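You operate a simulated robot arm through the tools that you are given. There is no shell and no other tool. Be economical: measure what you need, move in short steps, check, and stop when the job is done.

Carry out the task below with a simulated two-armed robot. There is one attempt and no reset: what you move stays moved.

## Task
Put the blue sensor from the top of the pouch bench on top of the red block. Stack the teal tub labelled "92" from the top of the pouch bench on top of the teal tub that says "59". Hold the blue tub on the top of the pouch bench steady with one hand and put the pin from the top of the pouch bench in it with the other. Put the wrap card marked "26" from the top of the pouch bench on the top shelf of the jar rack and the wrap card marked "57" on top of the white order card there. Take the orange clip box from the top of the pouch bench and put it on the roller bed. Put the hand brush on the top shelf of the jar rack. The order is free. Set down upright: clip box.

Only the result counts: the job must be done as asked and must still hold three seconds after the hand-in. Knocking over, shifting, dropping, spilling or breaking anything else fails it.

## Robot
Two 7-joint arms with three-finger grippers on one trunk, on a base that drives. Base frame: it is fixed to the floor where the robot stands at the start and does not move with it; the origin is under the middle of the robot, x ahead of it, y to its left, z up; the surface under the hand at the start is at about z = 80. Readings come in cm, degrees, newtons and seconds.
The left shoulder is at the start at [7, 14.6, 121.2], the right one opposite. With the tool pointing down near the work surface each hand reaches from about 22 to 66 cm from the robot's upright axis, wherever it stands, measured 20 degrees to its own side. Places, roughly: blue tub (13x13x15 cm) [80, 30, 90]; clip box [150, 25, 75]; hand brush (12x5x8 cm) [230, 40, 80]; order card [125, 25, 75]; pin [100, 50, 75]; red block [100, 25, 75]; roller bed (21x15 cm) [60, -278, 82]; sensor [75, 25, 75]; teal tub [50, 25, 75]; top shelf of the jar rack (38x24 cm) [386, -292, 140]; wrap card [125, 25, 75]. Payload 2.2 kg a hand.
The TCP of each hand is the grasp point between the finger pads, 2.8 cm short of the fingertips. In the tool frame z runs along the fingers and y along their closing line. The gripper opens to 10.2 cm. The gripper's body begins 7.1 cm behind the TCP.
Orientation is that of the tool frame in the base frame, as a unit quaternion [w, x, y, z]. With the fingers straight down and closing along the base's y, the tool's x points along the base's -x, its y along +y and its z along -z.

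## Interface
- The arms move only by the tool jog_arm. It takes "left_deltas", "right_deltas" or both (then of equal length, played together; a hand with none holds still); each is a list of rows, each a list of 3 entries, a list of its own where there are three numbers: the shift along the tool's x, y, z in cm, then the turn, a rotation vector about the tool's x, y, z in degrees, then the closure, from 0 (fully open) to 1 (shut). In form: [[[tx, ty, tz], [rx, ry, rz], fingers], ...]. A call has 1 to 12 rows; each row shifts and turns the commanded pose from where the row before left it, along the tool's axes as they then stand. A row lasts 0.2 s, in which the tool goes at most 5 cm and 8.6 degrees; a call with a longer step from one row to the next is refused whole, and so is a gripper value outside its range. Where a pose cannot be reached the arm comes as near as it can. A force on the tool above 40 N (or 10 N above the force at the start of the call, whichever is more), or a blocked arm, ends the call early, and 0.2 s more pass. The fingers move at their own pace and stop on an object; they squeeze with about 22 N. The grip force told is the motor's: it shows also when the fingers shut on nothing. Time passes only in rows, and 0.2 s behind the last, so rows that do not move let the fingers close. The reply holds the time, the measured pose of the TCP, the force on the tool along the base axes, the opening and the grip force, in the units named above and with some noise, with the torque about the TCP (base axes, N m) and any sound that the robot's microphone picked up.
- Cameras (640 x 400 px; columns grow to the right, rows downward): "scene" is now at [11.49, 5.45, 143.43]; the picture's right is [0.65, -0.76, 0.00], its down [-0.49, -0.42, -0.77] and it looks along [0.58, 0.50, -0.64] (base axes); focal length 265 px, centre (320, 200). "left" rides on the left gripper at [7.2, 3.8, -8.6] in its tool frame; the picture's right is [-0.47, 0.89, 0.00], its down [-0.60, -0.32, -0.73] and it looks along [-0.65, -0.34, 0.68] (tool axes); focal length 256 px, centre (320, 200). "right" rides on the right gripper at [6.9, 4.4, -8.6] in its tool frame; the picture's right is [-0.53, 0.84, 0.00], its down [-0.58, -0.36, -0.73] and it looks along [-0.62, -0.39, 0.68] (tool axes); focal length 256 px, centre (320, 200). There is no depth. A picture from a camera that has moved, and an enlarged one, comes with that camera's place and axes in the base frame and with its lens.
- get_image(camera): a new picture of that camera. The clock stands still meanwhile.
- slide_trunk(by): slides the trunk up (or, below 0, down) by that many cm; the arms and the scene camera ride with it, the base frame stays. It gives what a move gives, with no picture.
- steer(legs): drives the robot by 1 to 6 legs, each [ahead, left, turn to the left] in cm, cm and degrees, along the robot's own axes; the way and the turn of a leg run together, so that a leg with both is an arc; at most 150 cm and 180 degrees a leg. The arms and the cameras ride along, it lands a little off, and it stops where it bumps. It gives what a move gives.
- pan_tilt(pan, tilt): turns the head with the scene camera to pan (to the left, within 86 degrees either way) and tilt (down, from -29 to 69), counted from straight ahead of the robot. It gives what a move gives.
- inspect(camera, box): a new picture of the part [left, top, right, bottom] of that camera's present view, enlarged. The clock stands still meanwhile.
- finish_job(): hands the job in; it is judged then, once.

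Go step by step. Nothing tells you exact positions but the pictures and the camera data: compare them with the known pose of the tool, close in by small moves and look again before you grip or let go. The budget is 207 turns and 194 pictures, counting those below and the enlarged ones. Unless the task says otherwise, let go and move clear before handing in.

The tools are called after "Request:" by a JSON object that holds its "name" and its "arguments". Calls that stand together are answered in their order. jog_arm: Moves the arms, as the interface text tells. Its arguments: {"type":"object","properties":{"left_deltas":{"type":"array","items":{"type":"array"}},"right_deltas":{"type":"array","items":{"type":"array"}}},"required":[]} The other tools are called the same way: slide_trunk (by) slides the trunk up or down; steer (legs) drives the base; pan_tilt (pan, tilt) turns the head that bears the scene camera; get_image (camera) takes a picture; inspect (camera, box) takes an enlarged picture of a part of a camera's view; finish_job () hands the job in.

At the start:

```text
time_s: 0.0
left_position: [26.81, 35.02, 117.4]
left_tool_rot: [0.0, -0.001, 1.0, -0.001]
left_ft_force: [0.4, -0.4, -0.5]
left_torque: [-0.01, -0.01, -0.02]
left_gripper_width: 10.2
left_grasp_force: 0.0
right_position: [47.42, 5.13, 111.81]
right_tool_rot: [0.0, 0.001, 1.0, -0.001]
right_ft_force: [0.3, 0.6, -0.8]
right_torque: [0.01, 0.01, 0.02]
right_gripper_width: 10.19
right_grasp_force: 0.0
trunk travel left (down, up): [-75.0, 19.0]
robot x, y, heading: [-0.03, 0.03, 0.1]
head pan, tilt: [40.4, 40.1]
```

scene: 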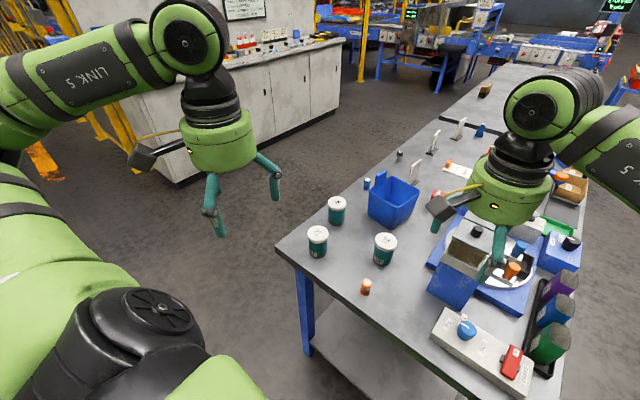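
right: 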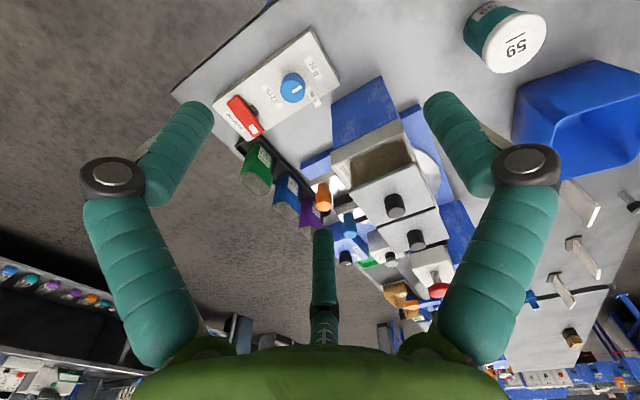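
left: 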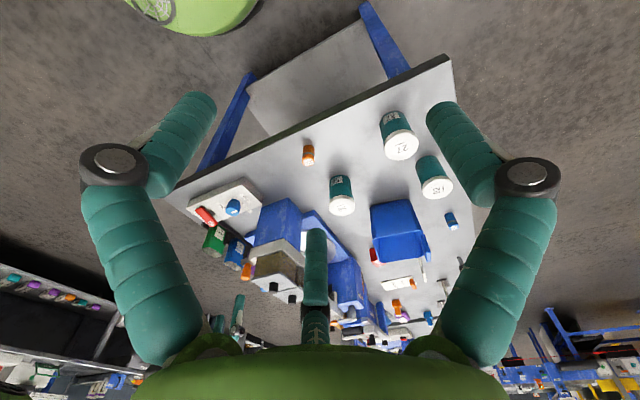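

I see the bench ahead with teal tubs, the blue tub and small items behind it. I'll enlarge parts of the view to identify them.

Request:
{"name": "inspect", "arguments": {"camera": "scene", "box": [280, 100, 480, 300]}}

Request:
{"name": "inspect", "arguments": {"camera": "left", "box": [280, 90, 500, 340]}}

Request:
{"name": "inspect", "arguments": {"camera": "scene", "box": [420, 50, 600, 200]}}

```text
2.00 times, centred on (380, 200) of scene
camera zoom: at [11.49, 5.45, 143.43], right [0.65, -0.76, 0.0], down [-0.49, -0.42, -0.77], along [0.58, 0.5, -0.64], focal length 531 px, centre (200, 200)
```

zoom: 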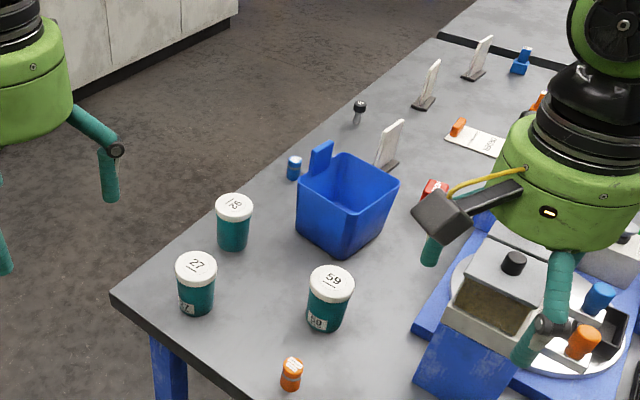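

```text
1.60 times, centred on (390, 215) of left
camera zoom: at [19.45, 38.78, 126.07], right [0.46, 0.89, 0.0], down [0.6, -0.31, 0.73], along [0.65, -0.34, -0.68], focal length 410 px, centre (208, 176)
```

zoom: 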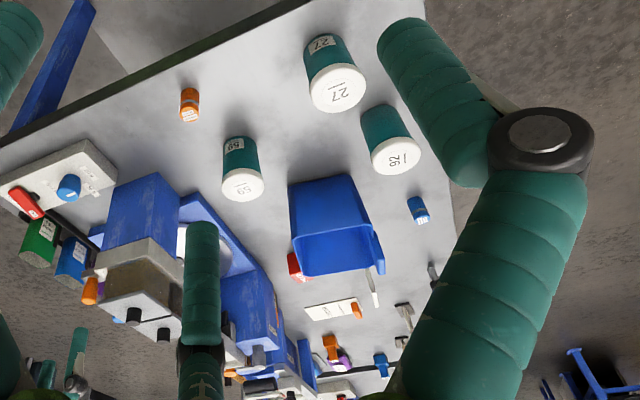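

```text
2.67 times, centred on (510, 125) of scene
camera zoom: at [11.49, 5.45, 143.43], right [0.65, -0.76, 0.0], down [-0.49, -0.42, -0.77], along [0.58, 0.5, -0.64], focal length 708 px, centre (-187, 400)
```

zoom: 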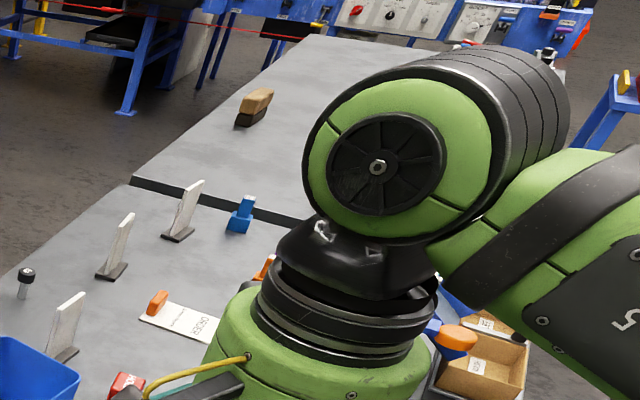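

The bench's left edge lies at y≈51, and everything I need is along its left side. I'll drive around to that side and face it.

Request:
{"name": "steer", "arguments": {"legs": [[0, 98, 0], [95, 0, 0], [0, 0, -90]]}}

Request:
{"name": "pan_tilt", "arguments": {"pan": 0, "tilt": 45}}

Request:
{"name": "get_image", "arguments": {"camera": "scene"}}

```text
time_s: 13.5
left_position: [132.09, 65.74, 117.33]
left_tool_rot: [0.0, 0.719, 0.695, -0.001]
left_ft_force: [0.4, 0.9, 0.9]
left_torque: [0.02, 0.02, 0.01]
left_gripper_width: 10.18
left_grasp_force: 0.0
right_position: [101.49, 46.2, 111.92]
right_tool_rot: [0.0, 0.72, 0.694, 0.0]
right_ft_force: [0.7, 0.1, 0.5]
right_torque: [-0.03, 0.0, -0.01]
right_gripper_width: 10.19
right_grasp_force: 0.0
trunk travel left (down, up): [-75.0, 19.0]
robot x, y, heading: [97.92, 93.39, -92.0]
head pan, tilt: [40.4, 40.1]
```

```text
time_s: 14.6
left_position: [132.12, 65.72, 117.52]
left_tool_rot: [-0.001, 0.719, 0.695, -0.001]
left_ft_force: [-0.2, 0.3, -0.1]
left_torque: [0.0, -0.01, -0.01]
left_gripper_width: 10.22
left_grasp_force: 0.0
right_position: [101.47, 46.08, 111.94]
right_tool_rot: [0.0, 0.719, 0.695, 0.0]
right_ft_force: [1.0, 0.6, 1.0]
right_torque: [0.02, 0.01, -0.03]
right_gripper_width: 10.21
right_grasp_force: 0.1
trunk travel left (down, up): [-75.0, 19.0]
robot x, y, heading: [98.19, 93.87, -91.8]
head pan, tilt: [0.0, 45.0]
```

```text
187 pictures are left
camera scene: at [97.66, 80.52, 142.72], right [-1.0, 0.03, 0.0], down [0.02, 0.71, -0.71], along [-0.02, -0.71, -0.71], focal length 265 px, centre (320, 200)
```

scene: 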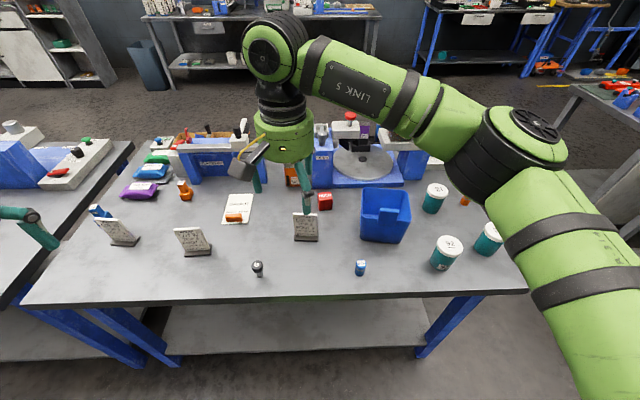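

Good view. I'll zoom in to read the labels.

Request:
{"name": "inspect", "arguments": {"camera": "scene", "box": [80, 140, 280, 280]}}

Request:
{"name": "inspect", "arguments": {"camera": "scene", "box": [240, 160, 400, 280]}}

Request:
{"name": "inspect", "arguments": {"camera": "scene", "box": [340, 160, 520, 290]}}

```text
2.86 times, centred on (180, 210) of scene
camera zoom: at [97.66, 80.52, 142.72], right [-1.0, 0.03, 0.0], down [0.02, 0.71, -0.71], along [-0.02, -0.71, -0.71], focal length 758 px, centre (720, 171)
```

zoom: 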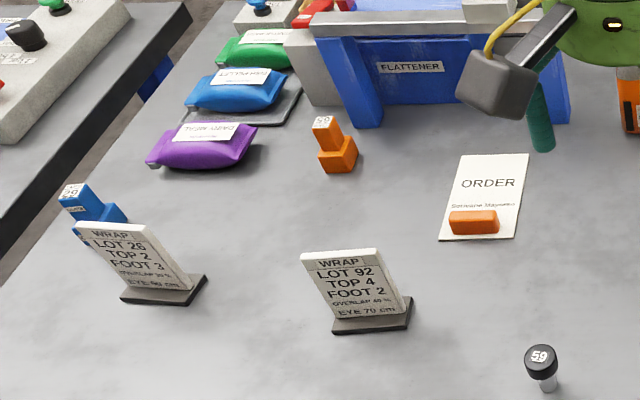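

```text
3.33 times, centred on (320, 220) of scene
camera zoom: at [97.66, 80.52, 142.72], right [-1.0, 0.03, 0.0], down [0.02, 0.71, -0.71], along [-0.02, -0.71, -0.71], focal length 885 px, centre (320, 133)
```

zoom: 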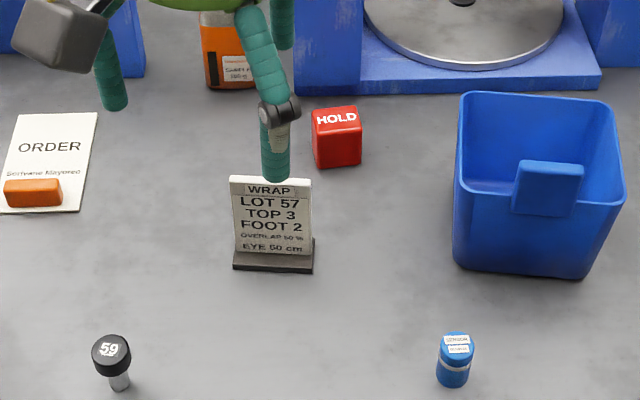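

```text
3.08 times, centred on (430, 225) of scene
camera zoom: at [97.66, 80.52, 142.72], right [-1.0, 0.03, 0.0], down [0.02, 0.71, -0.71], along [-0.02, -0.71, -0.71], focal length 817 px, centre (-18, 123)
```

zoom: 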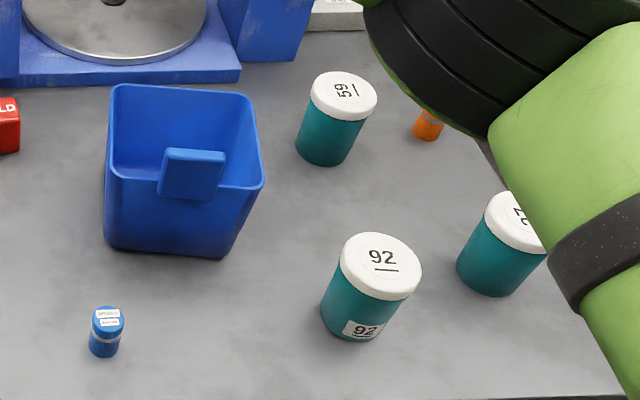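

Everything is identified. I'll look down at the base, to see how near the bench I may stand.

Request:
{"name": "pan_tilt", "arguments": {"pan": 0, "tilt": 69}}

Request:
{"name": "get_image", "arguments": {"camera": "scene"}}

Request:
{"name": "get_image", "arguments": {"camera": "left"}}

```text
time_s: 15.4
left_position: [132.11, 65.86, 117.41]
left_tool_rot: [0.001, 0.719, 0.695, -0.001]
left_ft_force: [0.2, 0.5, -0.7]
left_torque: [0.0, -0.03, -0.05]
left_gripper_width: 10.2
left_grasp_force: 0.0
right_position: [101.47, 46.03, 111.89]
right_tool_rot: [0.0, 0.719, 0.695, 0.0]
right_ft_force: [-1.0, -0.3, 0.8]
right_torque: [0.02, 0.0, 0.0]
right_gripper_width: 10.18
right_grasp_force: 0.1
trunk travel left (down, up): [-75.0, 19.0]
robot x, y, heading: [97.98, 94.08, -92.1]
head pan, tilt: [0.0, 68.8]
```

```text
183 pictures are left
camera scene: at [97.73, 83.05, 139.83], right [-1.0, 0.04, 0.0], down [0.03, 0.93, -0.36], along [-0.01, -0.36, -0.93], focal length 265 px, centre (320, 200)
```

scene: 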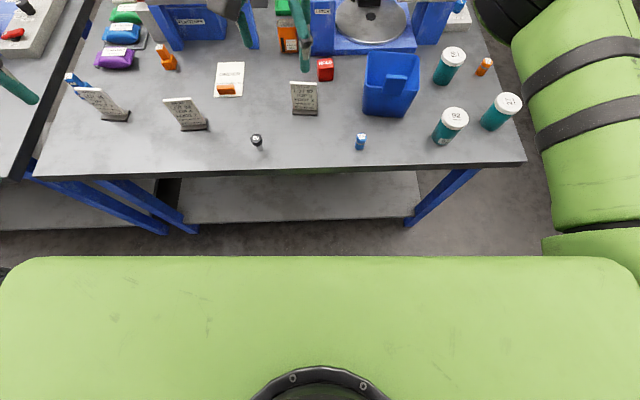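

```text
182 pictures are left
camera left: at [136.12, 72.84, 126.07], right [0.87, -0.49, 0.0], down [-0.34, -0.59, 0.73], along [-0.36, -0.64, -0.68], focal length 256 px, centre (320, 200)
```

left: 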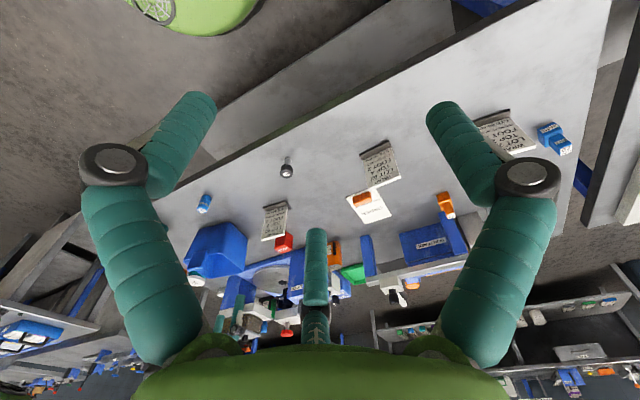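

The chest has clearance, so I'll move closer (to y≈85) and toward x≈110.

Request:
{"name": "steer", "arguments": {"legs": [[9, 12, 2]]}}

Request:
{"name": "get_image", "arguments": {"camera": "scene"}}

Request:
{"name": "get_image", "arguments": {"camera": "right"}}

```text
time_s: 16.8
left_position: [144.32, 57.92, 117.54]
left_tool_rot: [0.001, 0.708, 0.706, -0.001]
left_ft_force: [-0.6, 1.2, 0.9]
left_torque: [-0.03, -0.02, 0.03]
left_gripper_width: 10.2
left_grasp_force: 0.1
right_position: [114.44, 37.34, 112.06]
right_tool_rot: [0.002, 0.709, 0.705, 0.001]
right_ft_force: [-1.0, 0.8, 0.8]
right_torque: [-0.03, -0.02, 0.03]
right_gripper_width: 10.21
right_grasp_force: 0.0
trunk travel left (down, up): [-75.0, 19.0]
robot x, y, heading: [109.92, 84.68, -90.2]
head pan, tilt: [0.0, 68.8]
```

```text
181 pictures are left
camera scene: at [109.41, 74.18, 139.85], right [-1.0, 0.01, 0.0], down [0.01, 0.93, -0.36], along [0.0, -0.36, -0.93], focal length 265 px, centre (320, 200)
```

scene: 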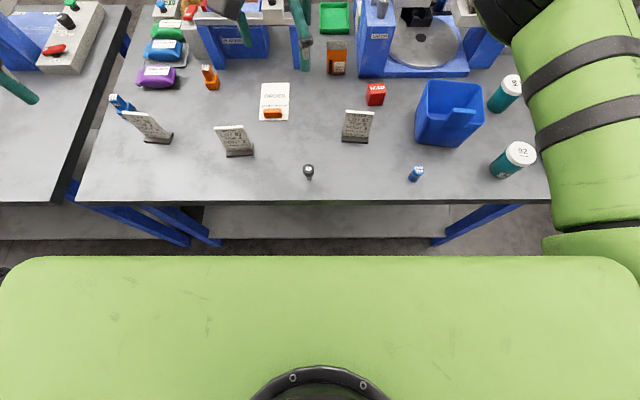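

```text
180 pictures are left
camera right: at [118.71, 44.33, 120.66], right [0.84, -0.54, 0.0], down [-0.37, -0.57, 0.73], along [-0.39, -0.62, -0.68], focal length 256 px, centre (320, 200)
```

right: 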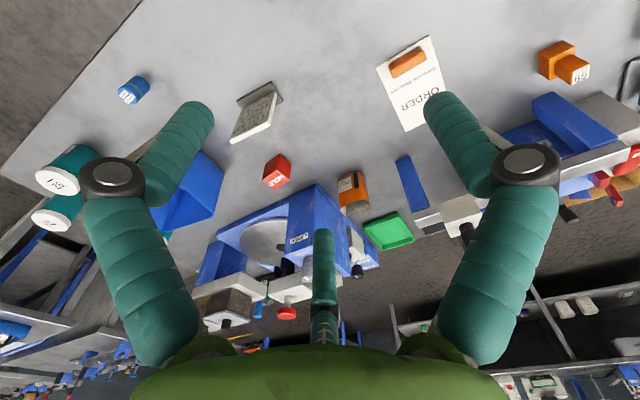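

The sensor is at about (86, 45) and the red block at (94, 21). I'll move the right hand over the sensor.

Request:
{"name": "jog_arm", "arguments": {"right_deltas": [[[1.12, -4.06, 0], [0, 0, 0], 0.2], [[1.12, -4.06, 0], [0, 0, 0], 0.2], [[1.12, -4.06, 0], [0, 0, 0], 0.2], [[1.12, -4.06, 0], [0, 0, 0], 0.2], [[1.12, -4.06, 0], [0, 0, 0], 0.2], [[1.12, -4.06, 0], [0, 0, 0], 0.2], [[1.12, -4.06, 0], [0, 0, 0], 0.2], [[0, 0, 4.5], [0, 0, 0], 0.2], [[0, 0, 4.5], [0, 0, 0], 0.2], [[0, 0, 4.5], [0, 0, 0], 0.2], [[0, 0, 4.5], [0, 0, 0], 0.2], [[0, 0, 0], [0, 0, 0], 0.2]]}}

Request:
{"name": "get_image", "arguments": {"camera": "right"}}

Request:
{"name": "get_image", "arguments": {"camera": "scene"}}

```text
time_s: 19.4
left_position: [144.6, 57.67, 117.46]
left_tool_rot: [0.0, 0.708, 0.706, -0.001]
left_ft_force: [0.3, 0.0, -0.9]
left_torque: [0.0, 0.03, 0.02]
left_gripper_width: 10.2
left_grasp_force: 0.0
right_position: [86.18, 45.54, 94.28]
right_tool_rot: [0.0, 0.708, 0.706, -0.001]
right_ft_force: [0.1, 0.2, -0.6]
right_torque: [0.0, -0.03, -0.01]
right_gripper_width: 8.16
right_grasp_force: 0.0
trunk travel left (down, up): [-75.0, 19.0]
robot x, y, heading: [109.67, 84.6, -90.2]
head pan, tilt: [0.0, 68.8]
```

```text
179 pictures are left
camera right: at [90.56, 52.53, 102.78], right [0.84, -0.54, 0.0], down [-0.37, -0.57, 0.73], along [-0.39, -0.62, -0.68], focal length 256 px, centre (320, 200)
```

right: 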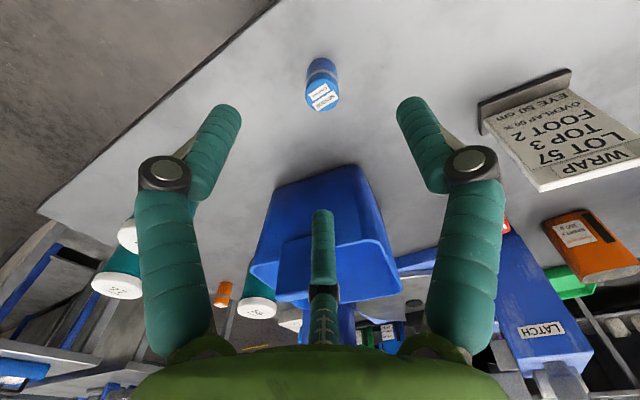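

```text
178 pictures are left
camera scene: at [109.68, 74.02, 139.83], right [-1.0, 0.0, 0.0], down [0.0, 0.93, -0.36], along [0.0, -0.36, -0.93], focal length 265 px, centre (320, 200)
```

scene: 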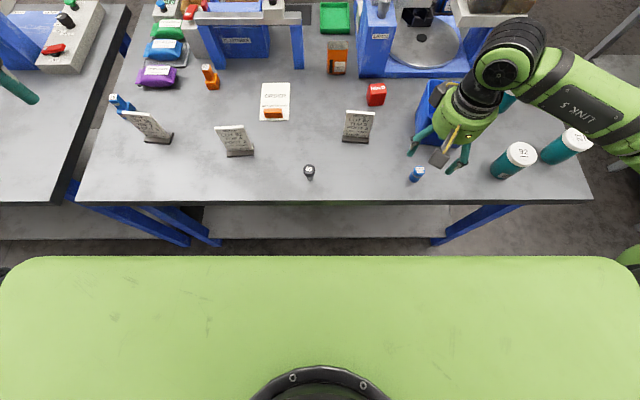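

The sensor is aligned, standing about z 80–85. I'll descend and grip it at z≈83.6.

Request:
{"name": "jog_arm", "arguments": {"right_deltas": [[[-0.3, 0, 4], [0, 0, 0], 0.2], [[0, 0, 4], [0, 0, 0], 0.2], [[0, 0, 2.7], [0, 0, 0], 0.2], [[0, 0, 0], [0, 0, 0], 0.2]]}}

Request:
{"name": "get_image", "arguments": {"camera": "right"}}

```text
time_s: 20.4
left_position: [144.52, 57.76, 117.47]
left_tool_rot: [0.0, 0.709, 0.706, -0.002]
left_ft_force: [-0.6, 0.1, 0.0]
left_torque: [0.02, 0.0, -0.06]
left_gripper_width: 10.2
left_grasp_force: 0.0
right_position: [86.21, 44.97, 83.39]
right_tool_rot: [0.0, 0.709, 0.706, 0.0]
right_ft_force: [0.0, 0.3, -0.8]
right_torque: [0.03, 0.02, 0.03]
right_gripper_width: 8.16
right_grasp_force: 0.0
trunk travel left (down, up): [-75.0, 19.0]
robot x, y, heading: [109.65, 84.37, -90.6]
head pan, tilt: [0.0, 68.8]
```

```text
177 pictures are left
camera right: at [90.54, 52.01, 91.91], right [0.84, -0.54, 0.0], down [-0.37, -0.57, 0.73], along [-0.39, -0.62, -0.68], focal length 256 px, centre (320, 200)
```

right: 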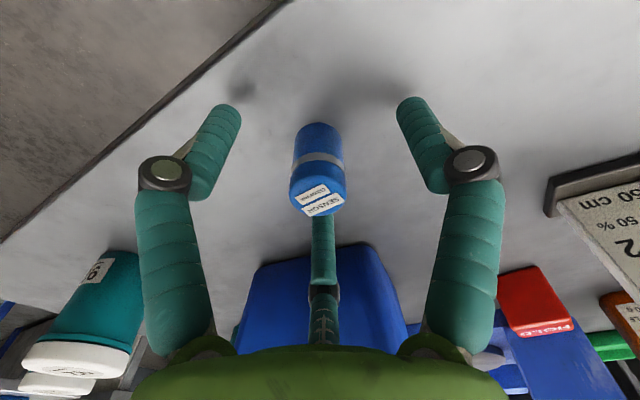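

Request:
{"name": "jog_arm", "arguments": {"right_deltas": [[[0, 0, 0], [0, 0, 0], 0.7], [[0, 0, 0], [0, 0, 0], 1], [[0, 0, 0], [0, 0, 0], 1], [[0, 0, -2], [0, 0, 0], 1], [[0, 0, -4], [0, 0, 0], 1]]}}

Request:
{"name": "get_image", "arguments": {"camera": "right"}}

```text
time_s: 21.6
left_position: [144.53, 57.8, 117.45]
left_tool_rot: [0.001, 0.708, 0.706, 0.0]
left_ft_force: [-0.2, 0.7, 0.4]
left_torque: [-0.02, 0.01, -0.03]
left_gripper_width: 10.2
left_grasp_force: 0.0
right_position: [86.11, 44.98, 89.47]
right_tool_rot: [0.0, 0.709, 0.705, 0.0]
right_ft_force: [1.0, -0.3, -0.6]
right_torque: [-0.01, 0.01, -0.01]
right_gripper_width: 2.47
right_grasp_force: 21.4
trunk travel left (down, up): [-75.0, 19.0]
robot x, y, heading: [109.95, 84.59, -90.3]
head pan, tilt: [0.0, 68.8]
```

```text
176 pictures are left
camera right: at [90.52, 51.94, 97.96], right [0.84, -0.54, 0.0], down [-0.37, -0.58, 0.73], along [-0.39, -0.62, -0.68], focal length 256 px, centre (320, 200)
```

right: 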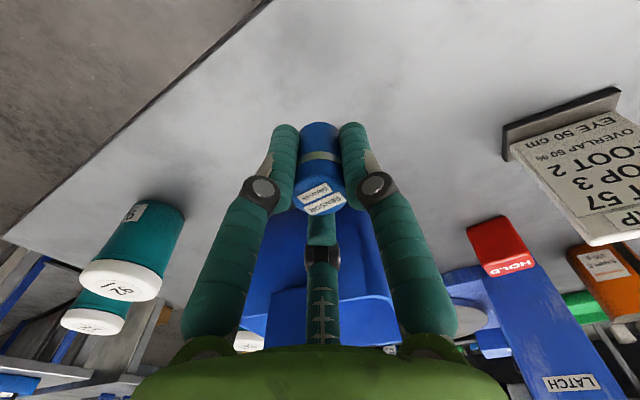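

Sensor gripped. I'll raise it and carry it toward the block, then check clearance there.

Request:
{"name": "jog_arm", "arguments": {"right_deltas": [[[0, 0, -4.5], [0, 0, 0], 1], [[0, 0, -4.5], [0, 0, 0], 1], [[0, 0, -4], [0, 0, 0], 1], [[-4, 1.3, 0], [0, 0, 0], 1], [[-4, 1.3, 0], [0, 0, 0], 1], [[-4, 1.3, 0], [0, 0, 0], 1], [[-4, 1.3, 0], [0, 0, 0], 1], [[-4, 1.3, 0], [0, 0, 0], 1], [[-3.5, 1.3, 0], [0, 0, 0], 1], [[0, 0, 0], [0, 0, 0], 1]]}}

Request:
{"name": "get_image", "arguments": {"camera": "right"}}

Request:
{"name": "get_image", "arguments": {"camera": "scene"}}

```text
time_s: 23.8
left_position: [144.37, 57.72, 117.47]
left_tool_rot: [0.001, 0.708, 0.706, -0.001]
left_ft_force: [0.4, -0.3, 0.0]
left_torque: [-0.03, -0.01, 0.01]
left_gripper_width: 10.19
left_grasp_force: 0.1
right_position: [93.7, 21.3, 102.34]
right_tool_rot: [0.001, 0.708, 0.706, -0.001]
right_ft_force: [-0.7, -0.1, -0.4]
right_torque: [0.0, -0.04, -0.01]
right_gripper_width: 2.46
right_grasp_force: 22.3
trunk travel left (down, up): [-75.0, 19.0]
robot x, y, heading: [109.62, 84.81, -90.4]
head pan, tilt: [0.0, 68.8]
```

```text
175 pictures are left
camera right: at [98.04, 28.32, 110.82], right [0.84, -0.54, 0.0], down [-0.37, -0.57, 0.73], along [-0.39, -0.62, -0.68], focal length 256 px, centre (320, 200)
```

right: 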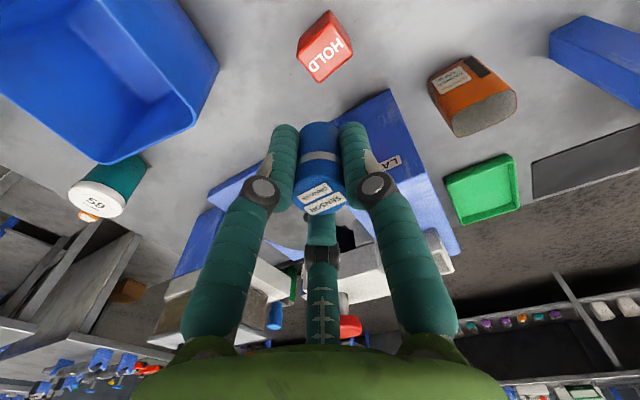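

```text
174 pictures are left
camera scene: at [109.56, 74.05, 139.83], right [-1.0, 0.01, 0.0], down [0.01, 0.93, -0.36], along [0.0, -0.36, -0.93], focal length 265 px, centre (320, 200)
```

scene: 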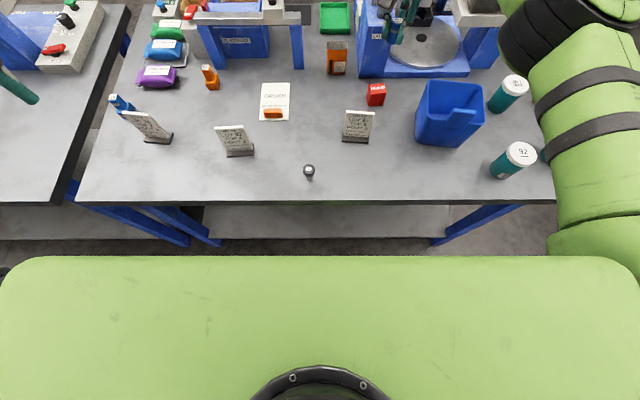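

The red block's top is about 4 cm above the bench, centred at (94.0, 20.6). I'll descend to just above it.

Request:
{"name": "jog_arm", "arguments": {"right_deltas": [[[-0.6, 0.3, 2], [0, 0, 0], 1], [[0, 0, 4], [0, 0, 0], 1], [[0, 0, 4], [0, 0, 0], 1], [[0, 0, 2.8], [0, 0, 0], 1], [[0, 0, 0], [0, 0, 0], 1]]}}

Request:
{"name": "get_image", "arguments": {"camera": "right"}}

Request:
{"name": "inspect", "arguments": {"camera": "scene", "box": [320, 40, 440, 140]}}

```text
time_s: 25.0
left_position: [144.49, 57.79, 117.39]
left_tool_rot: [-0.001, 0.709, 0.705, -0.001]
left_ft_force: [-0.3, 0.6, 0.4]
left_torque: [0.01, 0.0, 0.03]
left_gripper_width: 10.2
left_grasp_force: 0.1
right_position: [93.85, 20.83, 89.43]
right_tool_rot: [0.0, 0.709, 0.705, 0.0]
right_ft_force: [0.7, -0.1, -1.4]
right_torque: [-0.02, 0.0, -0.02]
right_gripper_width: 2.45
right_grasp_force: 21.9
trunk travel left (down, up): [-75.0, 19.0]
robot x, y, heading: [109.52, 84.82, -90.2]
head pan, tilt: [0.0, 68.8]
```

```text
173 pictures are left
camera right: at [98.35, 27.84, 98.11], right [0.84, -0.54, 0.0], down [-0.37, -0.57, 0.73], along [-0.39, -0.62, -0.68], focal length 256 px, centre (320, 200)
```

right: 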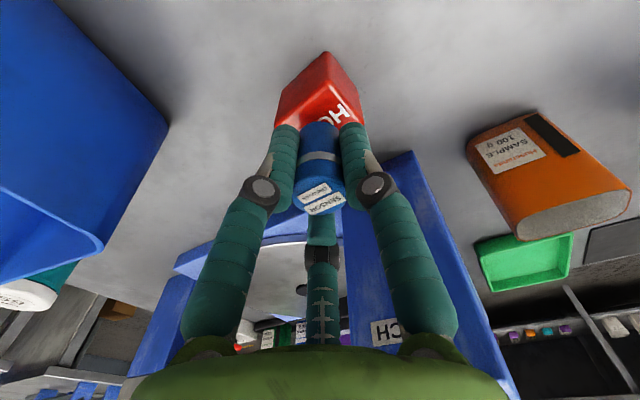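

```text
4.00 times, centred on (380, 90) of scene
camera zoom: at [109.63, 74.02, 139.83], right [-1.0, 0.0, 0.0], down [0.0, 0.93, -0.36], along [0.0, -0.36, -0.93], focal length 1062 px, centre (80, 640)
```

zoom: 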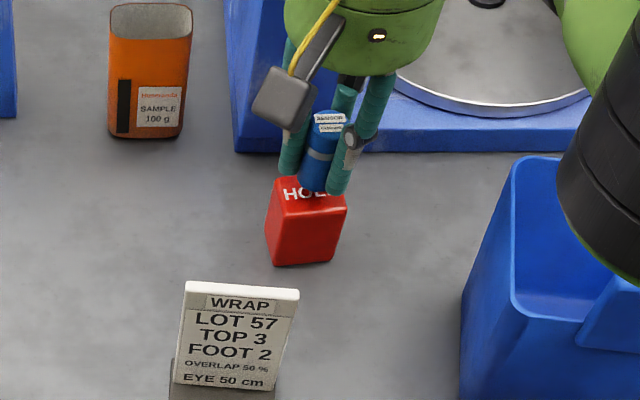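

The block is about a 5 cm cube centred near (94.5, 21). I'll shift slightly and lower until it touches.

Request:
{"name": "jog_arm", "arguments": {"right_deltas": [[[0.2, 0.5, 0.4], [0, 0, 0], 1], [[0, 0, 0.3], [0, 0, 0], 1], [[0, 0, 0.2], [0, 0, 0], 1], [[0, 0, 0], [0, 0, 0], 1]]}}

Request:
{"name": "inspect", "arguments": {"camera": "scene", "box": [340, 50, 420, 120]}}

Request:
{"name": "inspect", "arguments": {"camera": "right", "box": [240, 30, 400, 230]}}

```text
time_s: 26.0
left_position: [144.54, 57.67, 117.39]
left_tool_rot: [0.0, 0.708, 0.707, -0.001]
left_ft_force: [0.2, -0.3, -0.6]
left_torque: [0.03, 0.0, -0.02]
left_gripper_width: 10.18
left_grasp_force: 0.2
right_position: [94.66, 21.0, 88.56]
right_tool_rot: [0.0, 0.709, 0.705, 0.0]
right_ft_force: [-0.3, 0.6, 0.1]
right_torque: [-0.02, -0.02, -0.01]
right_gripper_width: 2.47
right_grasp_force: 21.5
trunk travel left (down, up): [-75.0, 19.0]
robot x, y, heading: [109.81, 84.36, -90.3]
head pan, tilt: [0.0, 68.8]
```

```text
5.71 times, centred on (380, 85) of scene
camera zoom: at [109.66, 73.99, 139.83], right [-1.0, 0.0, 0.0], down [0.0, 0.93, -0.36], along [0.0, -0.36, -0.93], focal length 1517 px, centre (-23, 857)
```

zoom: 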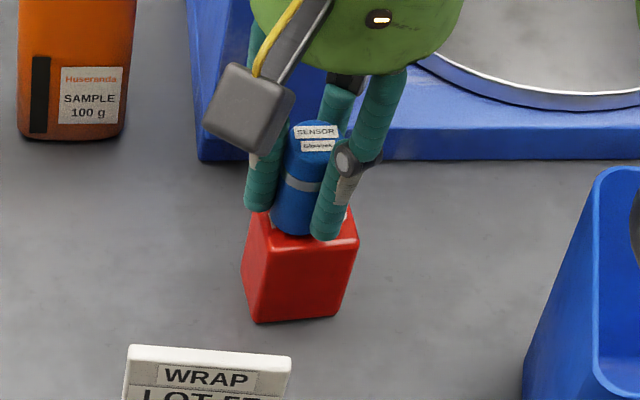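

```text
2.00 times, centred on (320, 130) of right
camera zoom: at [99.01, 28.02, 97.23], right [0.84, -0.54, 0.0], down [-0.37, -0.57, 0.73], along [-0.39, -0.62, -0.68], focal length 512 px, centre (320, 340)
```

zoom: 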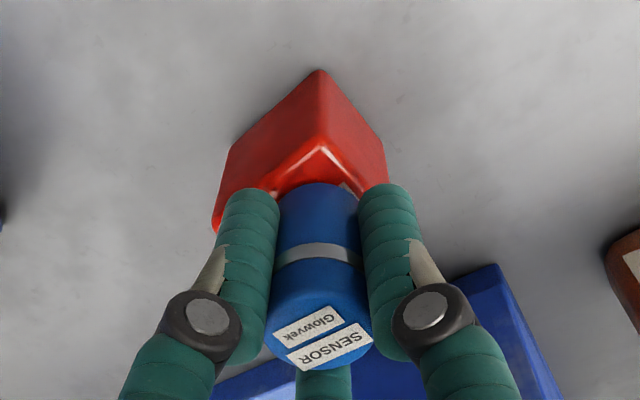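

Refined: the block centre is (94.1, 20.9) and its top z≈85. I'll shift −0.5 in x and lower gently.

Request:
{"name": "jog_arm", "arguments": {"right_deltas": [[[-0.1, -0.5, 0], [0, 0, 0], 1], [[0, 0, 0.15], [0, 0, 0], 1], [[0, 0, 0.15], [0, 0, 0], 1], [[0, 0, 0], [0, 0, 0], 1]]}}

Request:
{"name": "inspect", "arguments": {"camera": "right", "box": [240, 30, 400, 230]}}

```text
time_s: 27.0
left_position: [144.58, 57.75, 117.32]
left_tool_rot: [0.0, 0.709, 0.706, -0.001]
left_ft_force: [0.1, 0.3, -0.4]
left_torque: [0.04, -0.02, 0.02]
left_gripper_width: 10.19
left_grasp_force: 0.0
right_position: [94.18, 20.9, 88.42]
right_tool_rot: [0.0, 0.709, 0.705, -0.001]
right_ft_force: [-0.5, -2.0, 3.4]
right_torque: [-0.05, 0.04, -0.01]
right_gripper_width: 2.42
right_grasp_force: 21.6
trunk travel left (down, up): [-75.0, 19.0]
robot x, y, heading: [109.81, 84.92, -90.3]
head pan, tilt: [0.0, 68.8]
```

```text
2.00 times, centred on (320, 130) of right
camera zoom: at [98.59, 27.94, 96.94], right [0.84, -0.54, 0.0], down [-0.37, -0.57, 0.73], along [-0.39, -0.62, -0.68], focal length 512 px, centre (320, 340)
```

zoom: 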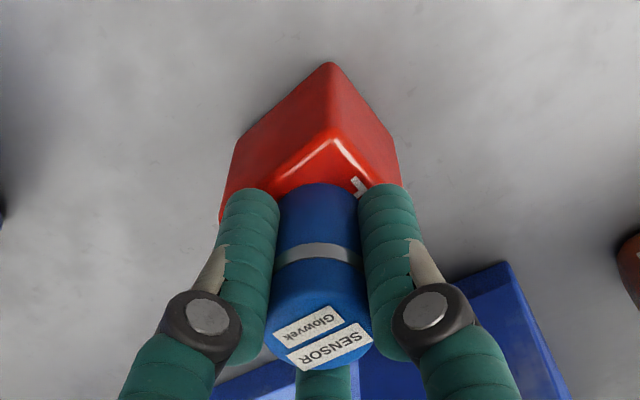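

It's in contact (3.4 N), so I'll release and rise straight up.

Request:
{"name": "jog_arm", "arguments": {"right_deltas": [[[0, 0, 0], [0, 0, 0], 0.6], [[0, 0, 0], [0, 0, 0], 0.5], [[0, 0, 0], [0, 0, 0], 0.5], [[0, 0, -1.5], [0, 0, 0], 0.5], [[0, 0, -4], [0, 0, 0], 0.5], [[0, 0, -4], [0, 0, 0], 0.5], [[0, 0, -4], [0, 0, 0], 0.5]]}}

Request:
{"name": "get_image", "arguments": {"camera": "right"}}

```text
time_s: 28.6
left_position: [144.62, 57.87, 117.36]
left_tool_rot: [0.0, 0.708, 0.706, -0.001]
left_ft_force: [0.2, -0.5, -0.2]
left_torque: [-0.02, 0.0, 0.01]
left_gripper_width: 10.19
left_grasp_force: 0.1
right_position: [94.56, 21.08, 101.54]
right_tool_rot: [0.0, 0.709, 0.705, 0.0]
right_ft_force: [0.2, 0.1, -0.2]
right_torque: [-0.01, 0.02, 0.01]
right_gripper_width: 5.09
right_grasp_force: 0.1
trunk travel left (down, up): [-75.0, 19.0]
robot x, y, heading: [109.58, 84.31, -90.2]
head pan, tilt: [0.0, 68.8]
```

```text
168 pictures are left
camera right: at [98.9, 27.96, 110.17], right [0.84, -0.54, 0.0], down [-0.37, -0.58, 0.73], along [-0.39, -0.61, -0.68], focal length 256 px, centre (320, 200)
```

right: 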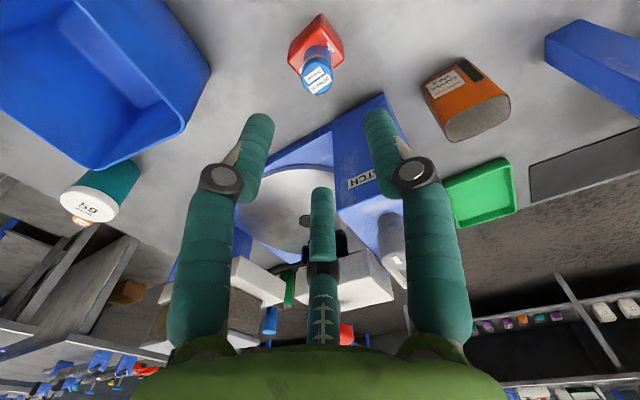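

The sensor stands on the block. Next is card 57: I'll raise and rotate the right hand 90° so it closes along y, then reposition the base a little to the left.

Request:
{"name": "jog_arm", "arguments": {"right_deltas": [[[0, 0, -4], [0, 0, 0], 0.3], [[2, 0, -4], [0, 0, 0], 0.3], [[4, 0, 0], [0, 0, 0], 0.3], [[4, 0, 0], [0, 0, 0], 0.3], [[0, 0, 0], [0, 0, 8.5], 0.3], [[0, 0, 0], [0, 0, 8.5], 0.3], [[0, 0, 0], [0, 0, 8.5], 0.3], [[0, 0, 0], [0, 0, 8.5], 0.3], [[0, 0, 0], [0, 0, 8.5], 0.3], [[0, 0, 0], [0, 0, 8.5], 0.3], [[0, 0, 0], [0, 0, 8.5], 0.3], [[0, 0, 0], [0, 0, 8.5], 0.3]]}}

Request:
{"name": "jog_arm", "arguments": {"right_deltas": [[[0, 0, 0], [0, 0, 8.5], 0.3], [[0, 0, 0], [0, 0, 8.5], 0.3], [[0, 0, 0], [0, 0, 5], 0.3], [[0, 0, 0], [0, 0, 0], 0.3]]}}

Request:
{"name": "steer", "arguments": {"legs": [[2.5, 13, 0.3]]}}

Request:
{"name": "get_image", "arguments": {"camera": "right"}}

Request:
{"name": "get_image", "arguments": {"camera": "scene"}}

```text
time_s: 31.2
left_position: [144.68, 57.78, 117.42]
left_tool_rot: [-0.001, 0.708, 0.706, -0.002]
left_ft_force: [-0.1, 0.1, -0.5]
left_torque: [-0.01, 0.01, 0.01]
left_gripper_width: 10.21
left_grasp_force: 0.1
right_position: [94.32, 30.94, 109.77]
right_tool_rot: [-0.001, 0.983, 0.186, -0.001]
right_ft_force: [-0.5, 0.7, 0.4]
right_torque: [0.01, 0.04, 0.01]
right_gripper_width: 7.16
right_grasp_force: 0.1
trunk travel left (down, up): [-75.0, 19.0]
robot x, y, heading: [110.2, 84.79, -90.3]
head pan, tilt: [0.0, 68.8]
```

```text
time_s: 32.2
left_position: [144.52, 57.76, 117.38]
left_tool_rot: [0.0, 0.709, 0.706, -0.001]
left_ft_force: [-0.7, -0.6, -0.6]
left_torque: [0.01, 0.01, -0.02]
left_gripper_width: 10.18
left_grasp_force: 0.2
right_position: [94.14, 30.82, 109.68]
right_tool_rot: [0.0, 1.0, -0.004, -0.001]
right_ft_force: [-0.4, -0.6, 0.0]
right_torque: [0.02, -0.01, -0.03]
right_gripper_width: 7.13
right_grasp_force: 0.0
trunk travel left (down, up): [-75.0, 19.0]
robot x, y, heading: [109.81, 84.44, -90.4]
head pan, tilt: [0.0, 68.8]
```

```text
time_s: 33.5
left_position: [157.31, 55.64, 117.54]
left_tool_rot: [0.001, 0.706, 0.709, -0.001]
left_ft_force: [-0.8, 0.7, 1.0]
left_torque: [-0.01, -0.02, 0.01]
left_gripper_width: 10.2
left_grasp_force: 0.1
right_position: [107.1, 28.19, 109.66]
right_tool_rot: [0.0, 1.0, 0.0, 0.001]
right_ft_force: [0.3, -0.4, 0.6]
right_torque: [-0.01, -0.02, 0.01]
right_gripper_width: 7.17
right_grasp_force: 0.1
trunk travel left (down, up): [-75.0, 19.0]
robot x, y, heading: [122.46, 82.07, -89.8]
head pan, tilt: [0.0, 68.8]
```

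```text
167 pictures are left
camera right: at [114.0, 24.04, 118.37], right [-0.53, -0.85, 0.0], down [-0.58, 0.36, 0.73], along [-0.62, 0.39, -0.68], focal length 256 px, centre (320, 200)
```

right: 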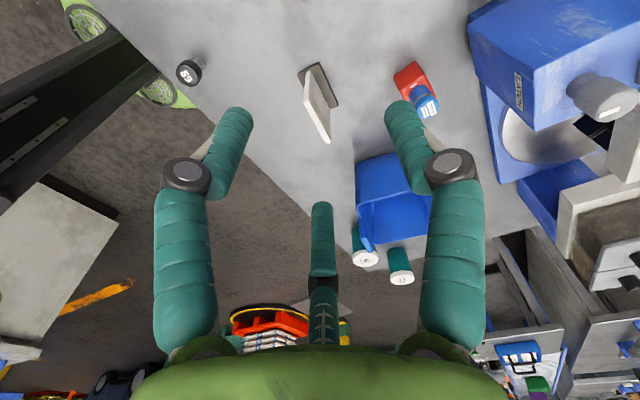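

```text
166 pictures are left
camera scene: at [122.2, 71.54, 139.83], right [-1.0, 0.0, 0.0], down [0.0, 0.93, -0.36], along [0.0, -0.36, -0.93], focal length 265 px, centre (320, 200)
```

scene: 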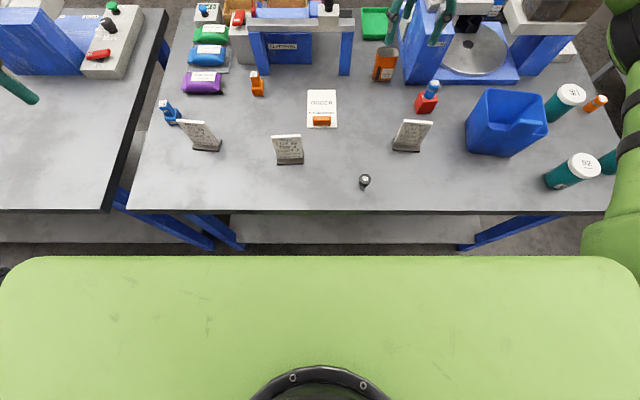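

Request:
{"name": "inspect", "arguments": {"camera": "right", "box": [260, 40, 380, 160]}}

Request:
{"name": "inspect", "arguments": {"camera": "scene", "box": [360, 80, 460, 180]}}

```text
3.33 times, centred on (320, 100) of right
camera zoom: at [114.0, 24.04, 118.37], right [-0.53, -0.85, 0.0], down [-0.58, 0.36, 0.73], along [-0.62, 0.39, -0.68], focal length 853 px, centre (320, 533)
```

zoom: 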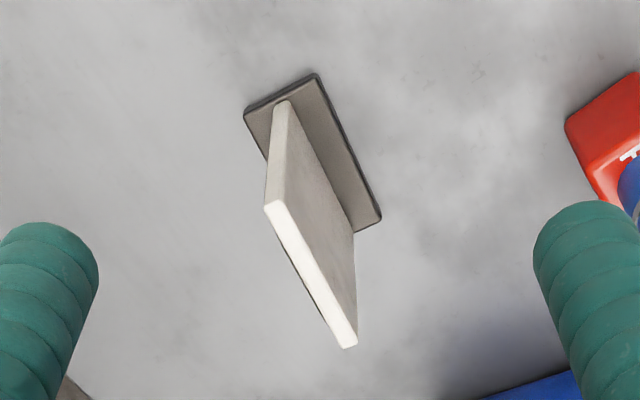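

```text
4.00 times, centred on (410, 130) of scene
camera zoom: at [122.2, 71.54, 139.83], right [-1.0, 0.0, 0.0], down [0.0, 0.93, -0.36], along [0.0, -0.36, -0.93], focal length 1062 px, centre (-40, 480)
```

zoom: 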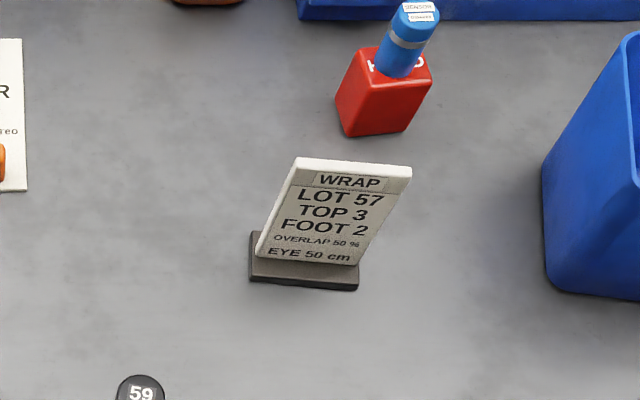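

Card 57's plate stands upright at about (100, 33.2), top z≈90, turned ~5°. I'll go above it with matching yaw.

Request:
{"name": "jog_arm", "arguments": {"right_deltas": [[[-3.5, -2.5, 0], [0, 0, 2.5], 0.5], [[-3.7, -2.15, 0], [0, 0, 2.5], 0.5], [[0, 0, 4.5], [0, 0, 0], 0.5], [[0, 0, 4.5], [0, 0, 0], 0.5], [[0, 0, 3.5], [0, 0, 0], 0.5], [[0, 0, 0], [0, 0, 0], 0.5]]}}

Request:
{"name": "get_image", "arguments": {"camera": "right"}}

Request:
{"name": "inspect", "arguments": {"camera": "scene", "box": [360, 60, 460, 180]}}

```text
time_s: 34.9
left_position: [157.46, 55.46, 117.5]
left_tool_rot: [0.0, 0.706, 0.709, -0.002]
left_ft_force: [-0.3, 0.1, 0.6]
left_torque: [-0.02, -0.01, 0.02]
left_gripper_width: 10.21
left_grasp_force: 0.1
right_position: [100.58, 33.22, 97.15]
right_tool_rot: [-0.001, 0.999, -0.042, 0.0]
right_ft_force: [0.0, 0.3, -0.1]
right_torque: [0.01, 0.0, 0.01]
right_gripper_width: 5.1
right_grasp_force: 0.0
trunk travel left (down, up): [-75.0, 19.0]
robot x, y, heading: [122.44, 82.34, -89.8]
head pan, tilt: [0.0, 68.8]
```

```text
163 pictures are left
camera right: at [106.95, 28.37, 105.74], right [-0.6, -0.8, 0.0], down [-0.54, 0.41, 0.73], along [-0.58, 0.44, -0.68], focal length 256 px, centre (320, 200)
```

right: 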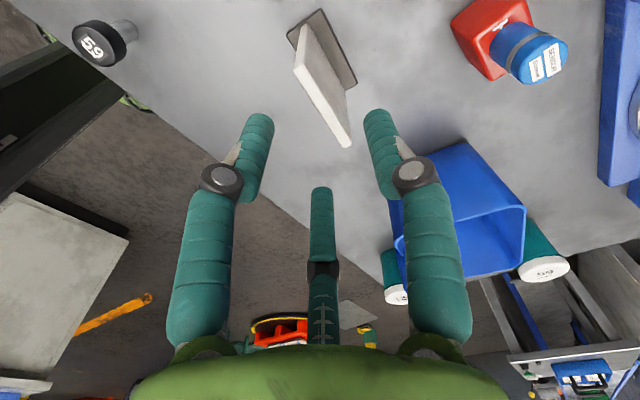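

```text
3.33 times, centred on (410, 120) of scene
camera zoom: at [122.56, 71.45, 139.82], right [-1.0, 0.0, 0.0], down [0.0, 0.93, -0.36], along [0.0, -0.36, -0.93], focal length 885 px, centre (20, 467)
```

zoom: 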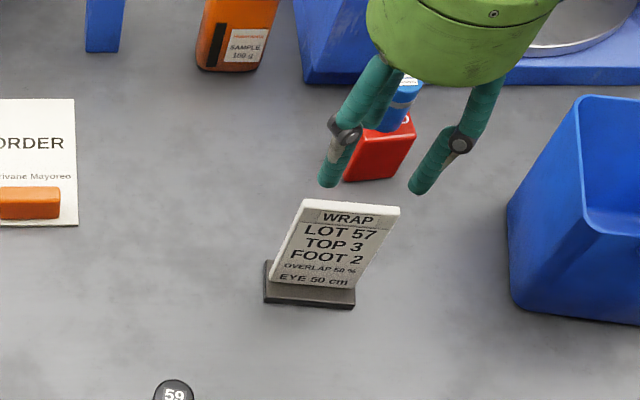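

The hand visually has three fingers (one opposing two along y), and the plate lies between them. I'll lower so the tips straddle the plate, then look.

Request:
{"name": "jog_arm", "arguments": {"right_deltas": [[[-0.5, 0, 3], [0, 0, 0], 0.5], [[0, 0, 3.5], [0, 0, 0], 0.5], [[0, 0, 3], [0, 0, 0], 0.5], [[0, 0, 0], [0, 0, 0], 0.5]]}}

Request:
{"name": "get_image", "arguments": {"camera": "right"}}

Request:
{"name": "inspect", "arguments": {"camera": "scene", "box": [360, 60, 460, 180]}}

```text
time_s: 35.9
left_position: [157.39, 55.6, 117.41]
left_tool_rot: [0.001, 0.705, 0.709, -0.001]
left_ft_force: [0.3, 0.0, 0.1]
left_torque: [0.01, -0.02, -0.04]
left_gripper_width: 10.17
left_grasp_force: 0.1
right_position: [99.76, 32.99, 87.73]
right_tool_rot: [0.0, 0.999, -0.043, 0.0]
right_ft_force: [-0.6, 0.3, -0.2]
right_torque: [-0.04, -0.01, -0.03]
right_gripper_width: 5.07
right_grasp_force: 0.1
trunk travel left (down, up): [-75.0, 19.0]
robot x, y, heading: [122.03, 82.26, -89.9]
head pan, tilt: [0.0, 68.8]
```

```text
161 pictures are left
camera right: at [106.17, 28.14, 96.38], right [-0.6, -0.8, 0.0], down [-0.54, 0.41, 0.73], along [-0.58, 0.44, -0.68], focal length 256 px, centre (320, 200)
```

right: 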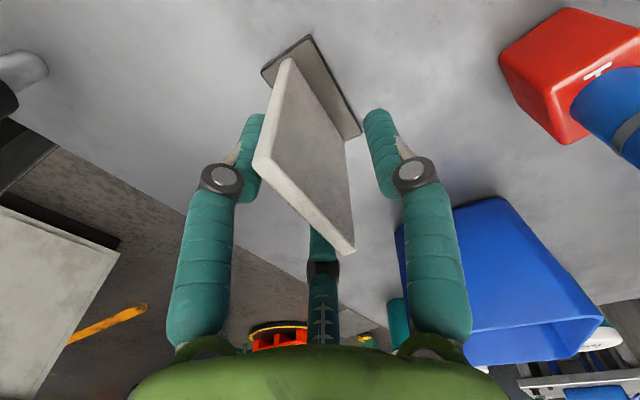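

```text
3.33 times, centred on (410, 120) of scene
camera zoom: at [122.45, 71.51, 139.83], right [-1.0, 0.0, 0.0], down [0.0, 0.93, -0.36], along [0.0, -0.36, -0.93], focal length 885 px, centre (20, 467)
```

zoom: 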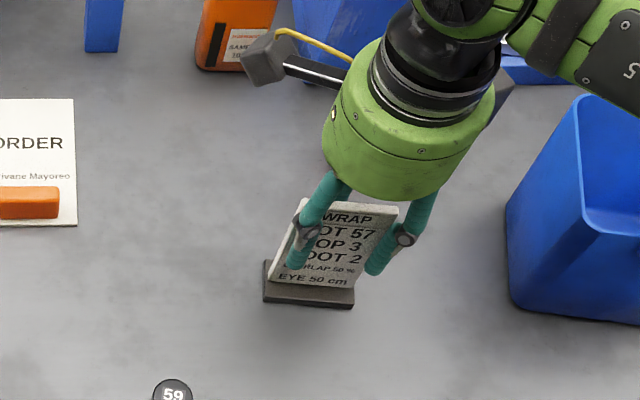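

Request:
{"name": "jog_arm", "arguments": {"right_deltas": [[[0, 0, 0], [0, 0, 0], 0.7], [[0, 0, 0], [0, 0, 0], 0.85], [[0, 0, 0], [0, 0, 0], 1], [[0, 0, 0], [0, 0, 0], 1], [[0, 0, 0], [0, 0, 0], 1]]}}

Request:
{"name": "get_image", "arguments": {"camera": "right"}}

```text
time_s: 37.1
left_position: [157.53, 55.55, 117.47]
left_tool_rot: [0.0, 0.705, 0.709, -0.001]
left_ft_force: [0.0, 1.0, -0.1]
left_torque: [0.05, 0.05, -0.01]
left_gripper_width: 10.2
left_grasp_force: 0.1
right_position: [99.69, 32.99, 87.73]
right_tool_rot: [0.0, 0.999, -0.043, -0.001]
right_ft_force: [0.1, -1.0, 0.3]
right_torque: [0.0, 0.0, -0.03]
right_gripper_width: 1.37
right_grasp_force: 22.5
trunk travel left (down, up): [-75.0, 19.0]
robot x, y, heading: [122.38, 82.21, -89.8]
head pan, tilt: [0.0, 68.8]
```

```text
159 pictures are left
camera right: at [106.18, 28.13, 96.42], right [-0.6, -0.8, 0.0], down [-0.54, 0.41, 0.73], along [-0.58, 0.44, -0.68], focal length 256 px, centre (320, 200)
```

right: 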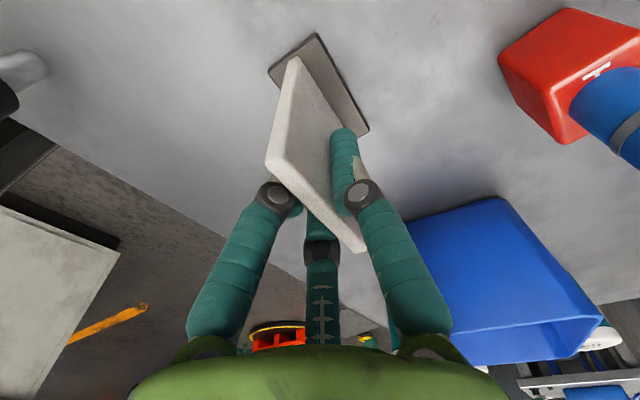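

Gripped. I'll lift and carry it over the order card at about (122.4, 19).

Request:
{"name": "jog_arm", "arguments": {"right_deltas": [[[0, 0, -2], [0, 0, 0], 1], [[0, 0, -4.5], [0, 0, 0], 1], [[0, 0, -4.5], [0, 0, 0], 1], [[3.95, 1.97, 0], [0, 0, 0], 1], [[3.95, 1.97, 0], [0, 0, 0], 1], [[3.95, 1.97, 0], [0, 0, 0], 1], [[3.95, 1.97, 0], [0, 0, 0], 1], [[3.95, 1.97, 0], [0, 0, 0], 1], [[3.95, 1.97, 0], [0, 0, 0], 1], [[0, 0, 0], [0, 0, -5], 1], [[0, 0, 0], [0, 0, 0], 1]]}}

Request:
{"name": "get_image", "arguments": {"camera": "right"}}

Request:
{"name": "inspect", "arguments": {"camera": "scene", "box": [260, 50, 380, 150]}}

```text
time_s: 39.5
left_position: [157.62, 55.55, 117.4]
left_tool_rot: [-0.001, 0.705, 0.709, -0.002]
left_ft_force: [0.4, -0.1, 0.2]
left_torque: [0.0, 0.05, 0.01]
left_gripper_width: 10.23
left_grasp_force: 0.0
right_position: [121.04, 20.47, 98.77]
right_tool_rot: [0.0, 1.0, 0.002, 0.0]
right_ft_force: [0.8, 0.3, -0.6]
right_torque: [-0.01, 0.01, -0.03]
right_gripper_width: 1.33
right_grasp_force: 22.2
right hand out of reach, approached as far as the arm can: row 9
trunk travel left (down, up): [-75.0, 19.0]
robot x, y, heading: [122.57, 82.16, -89.6]
head pan, tilt: [0.0, 68.8]
```

```text
158 pictures are left
camera right: at [128.07, 16.21, 107.39], right [-0.53, -0.85, 0.0], down [-0.58, 0.36, 0.73], along [-0.62, 0.39, -0.68], focal length 256 px, centre (320, 200)
```

right: 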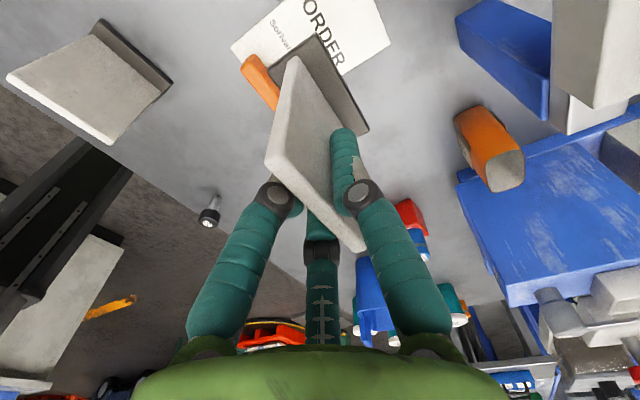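

```text
4.00 times, centred on (320, 100) of scene
camera zoom: at [122.57, 71.48, 139.83], right [-1.0, 0.0, 0.0], down [0.0, 0.93, -0.36], along [0.0, -0.36, -0.93], focal length 1062 px, centre (320, 600)
```

zoom: 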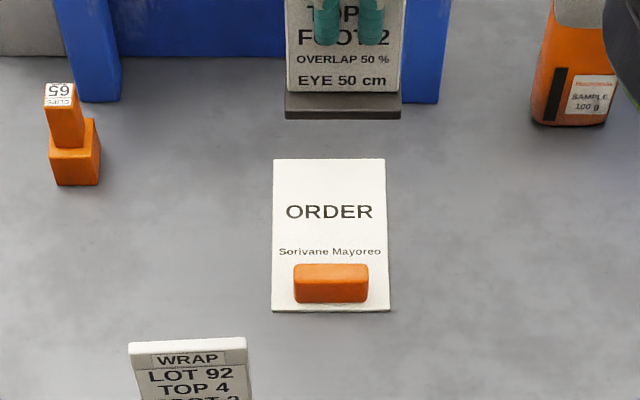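

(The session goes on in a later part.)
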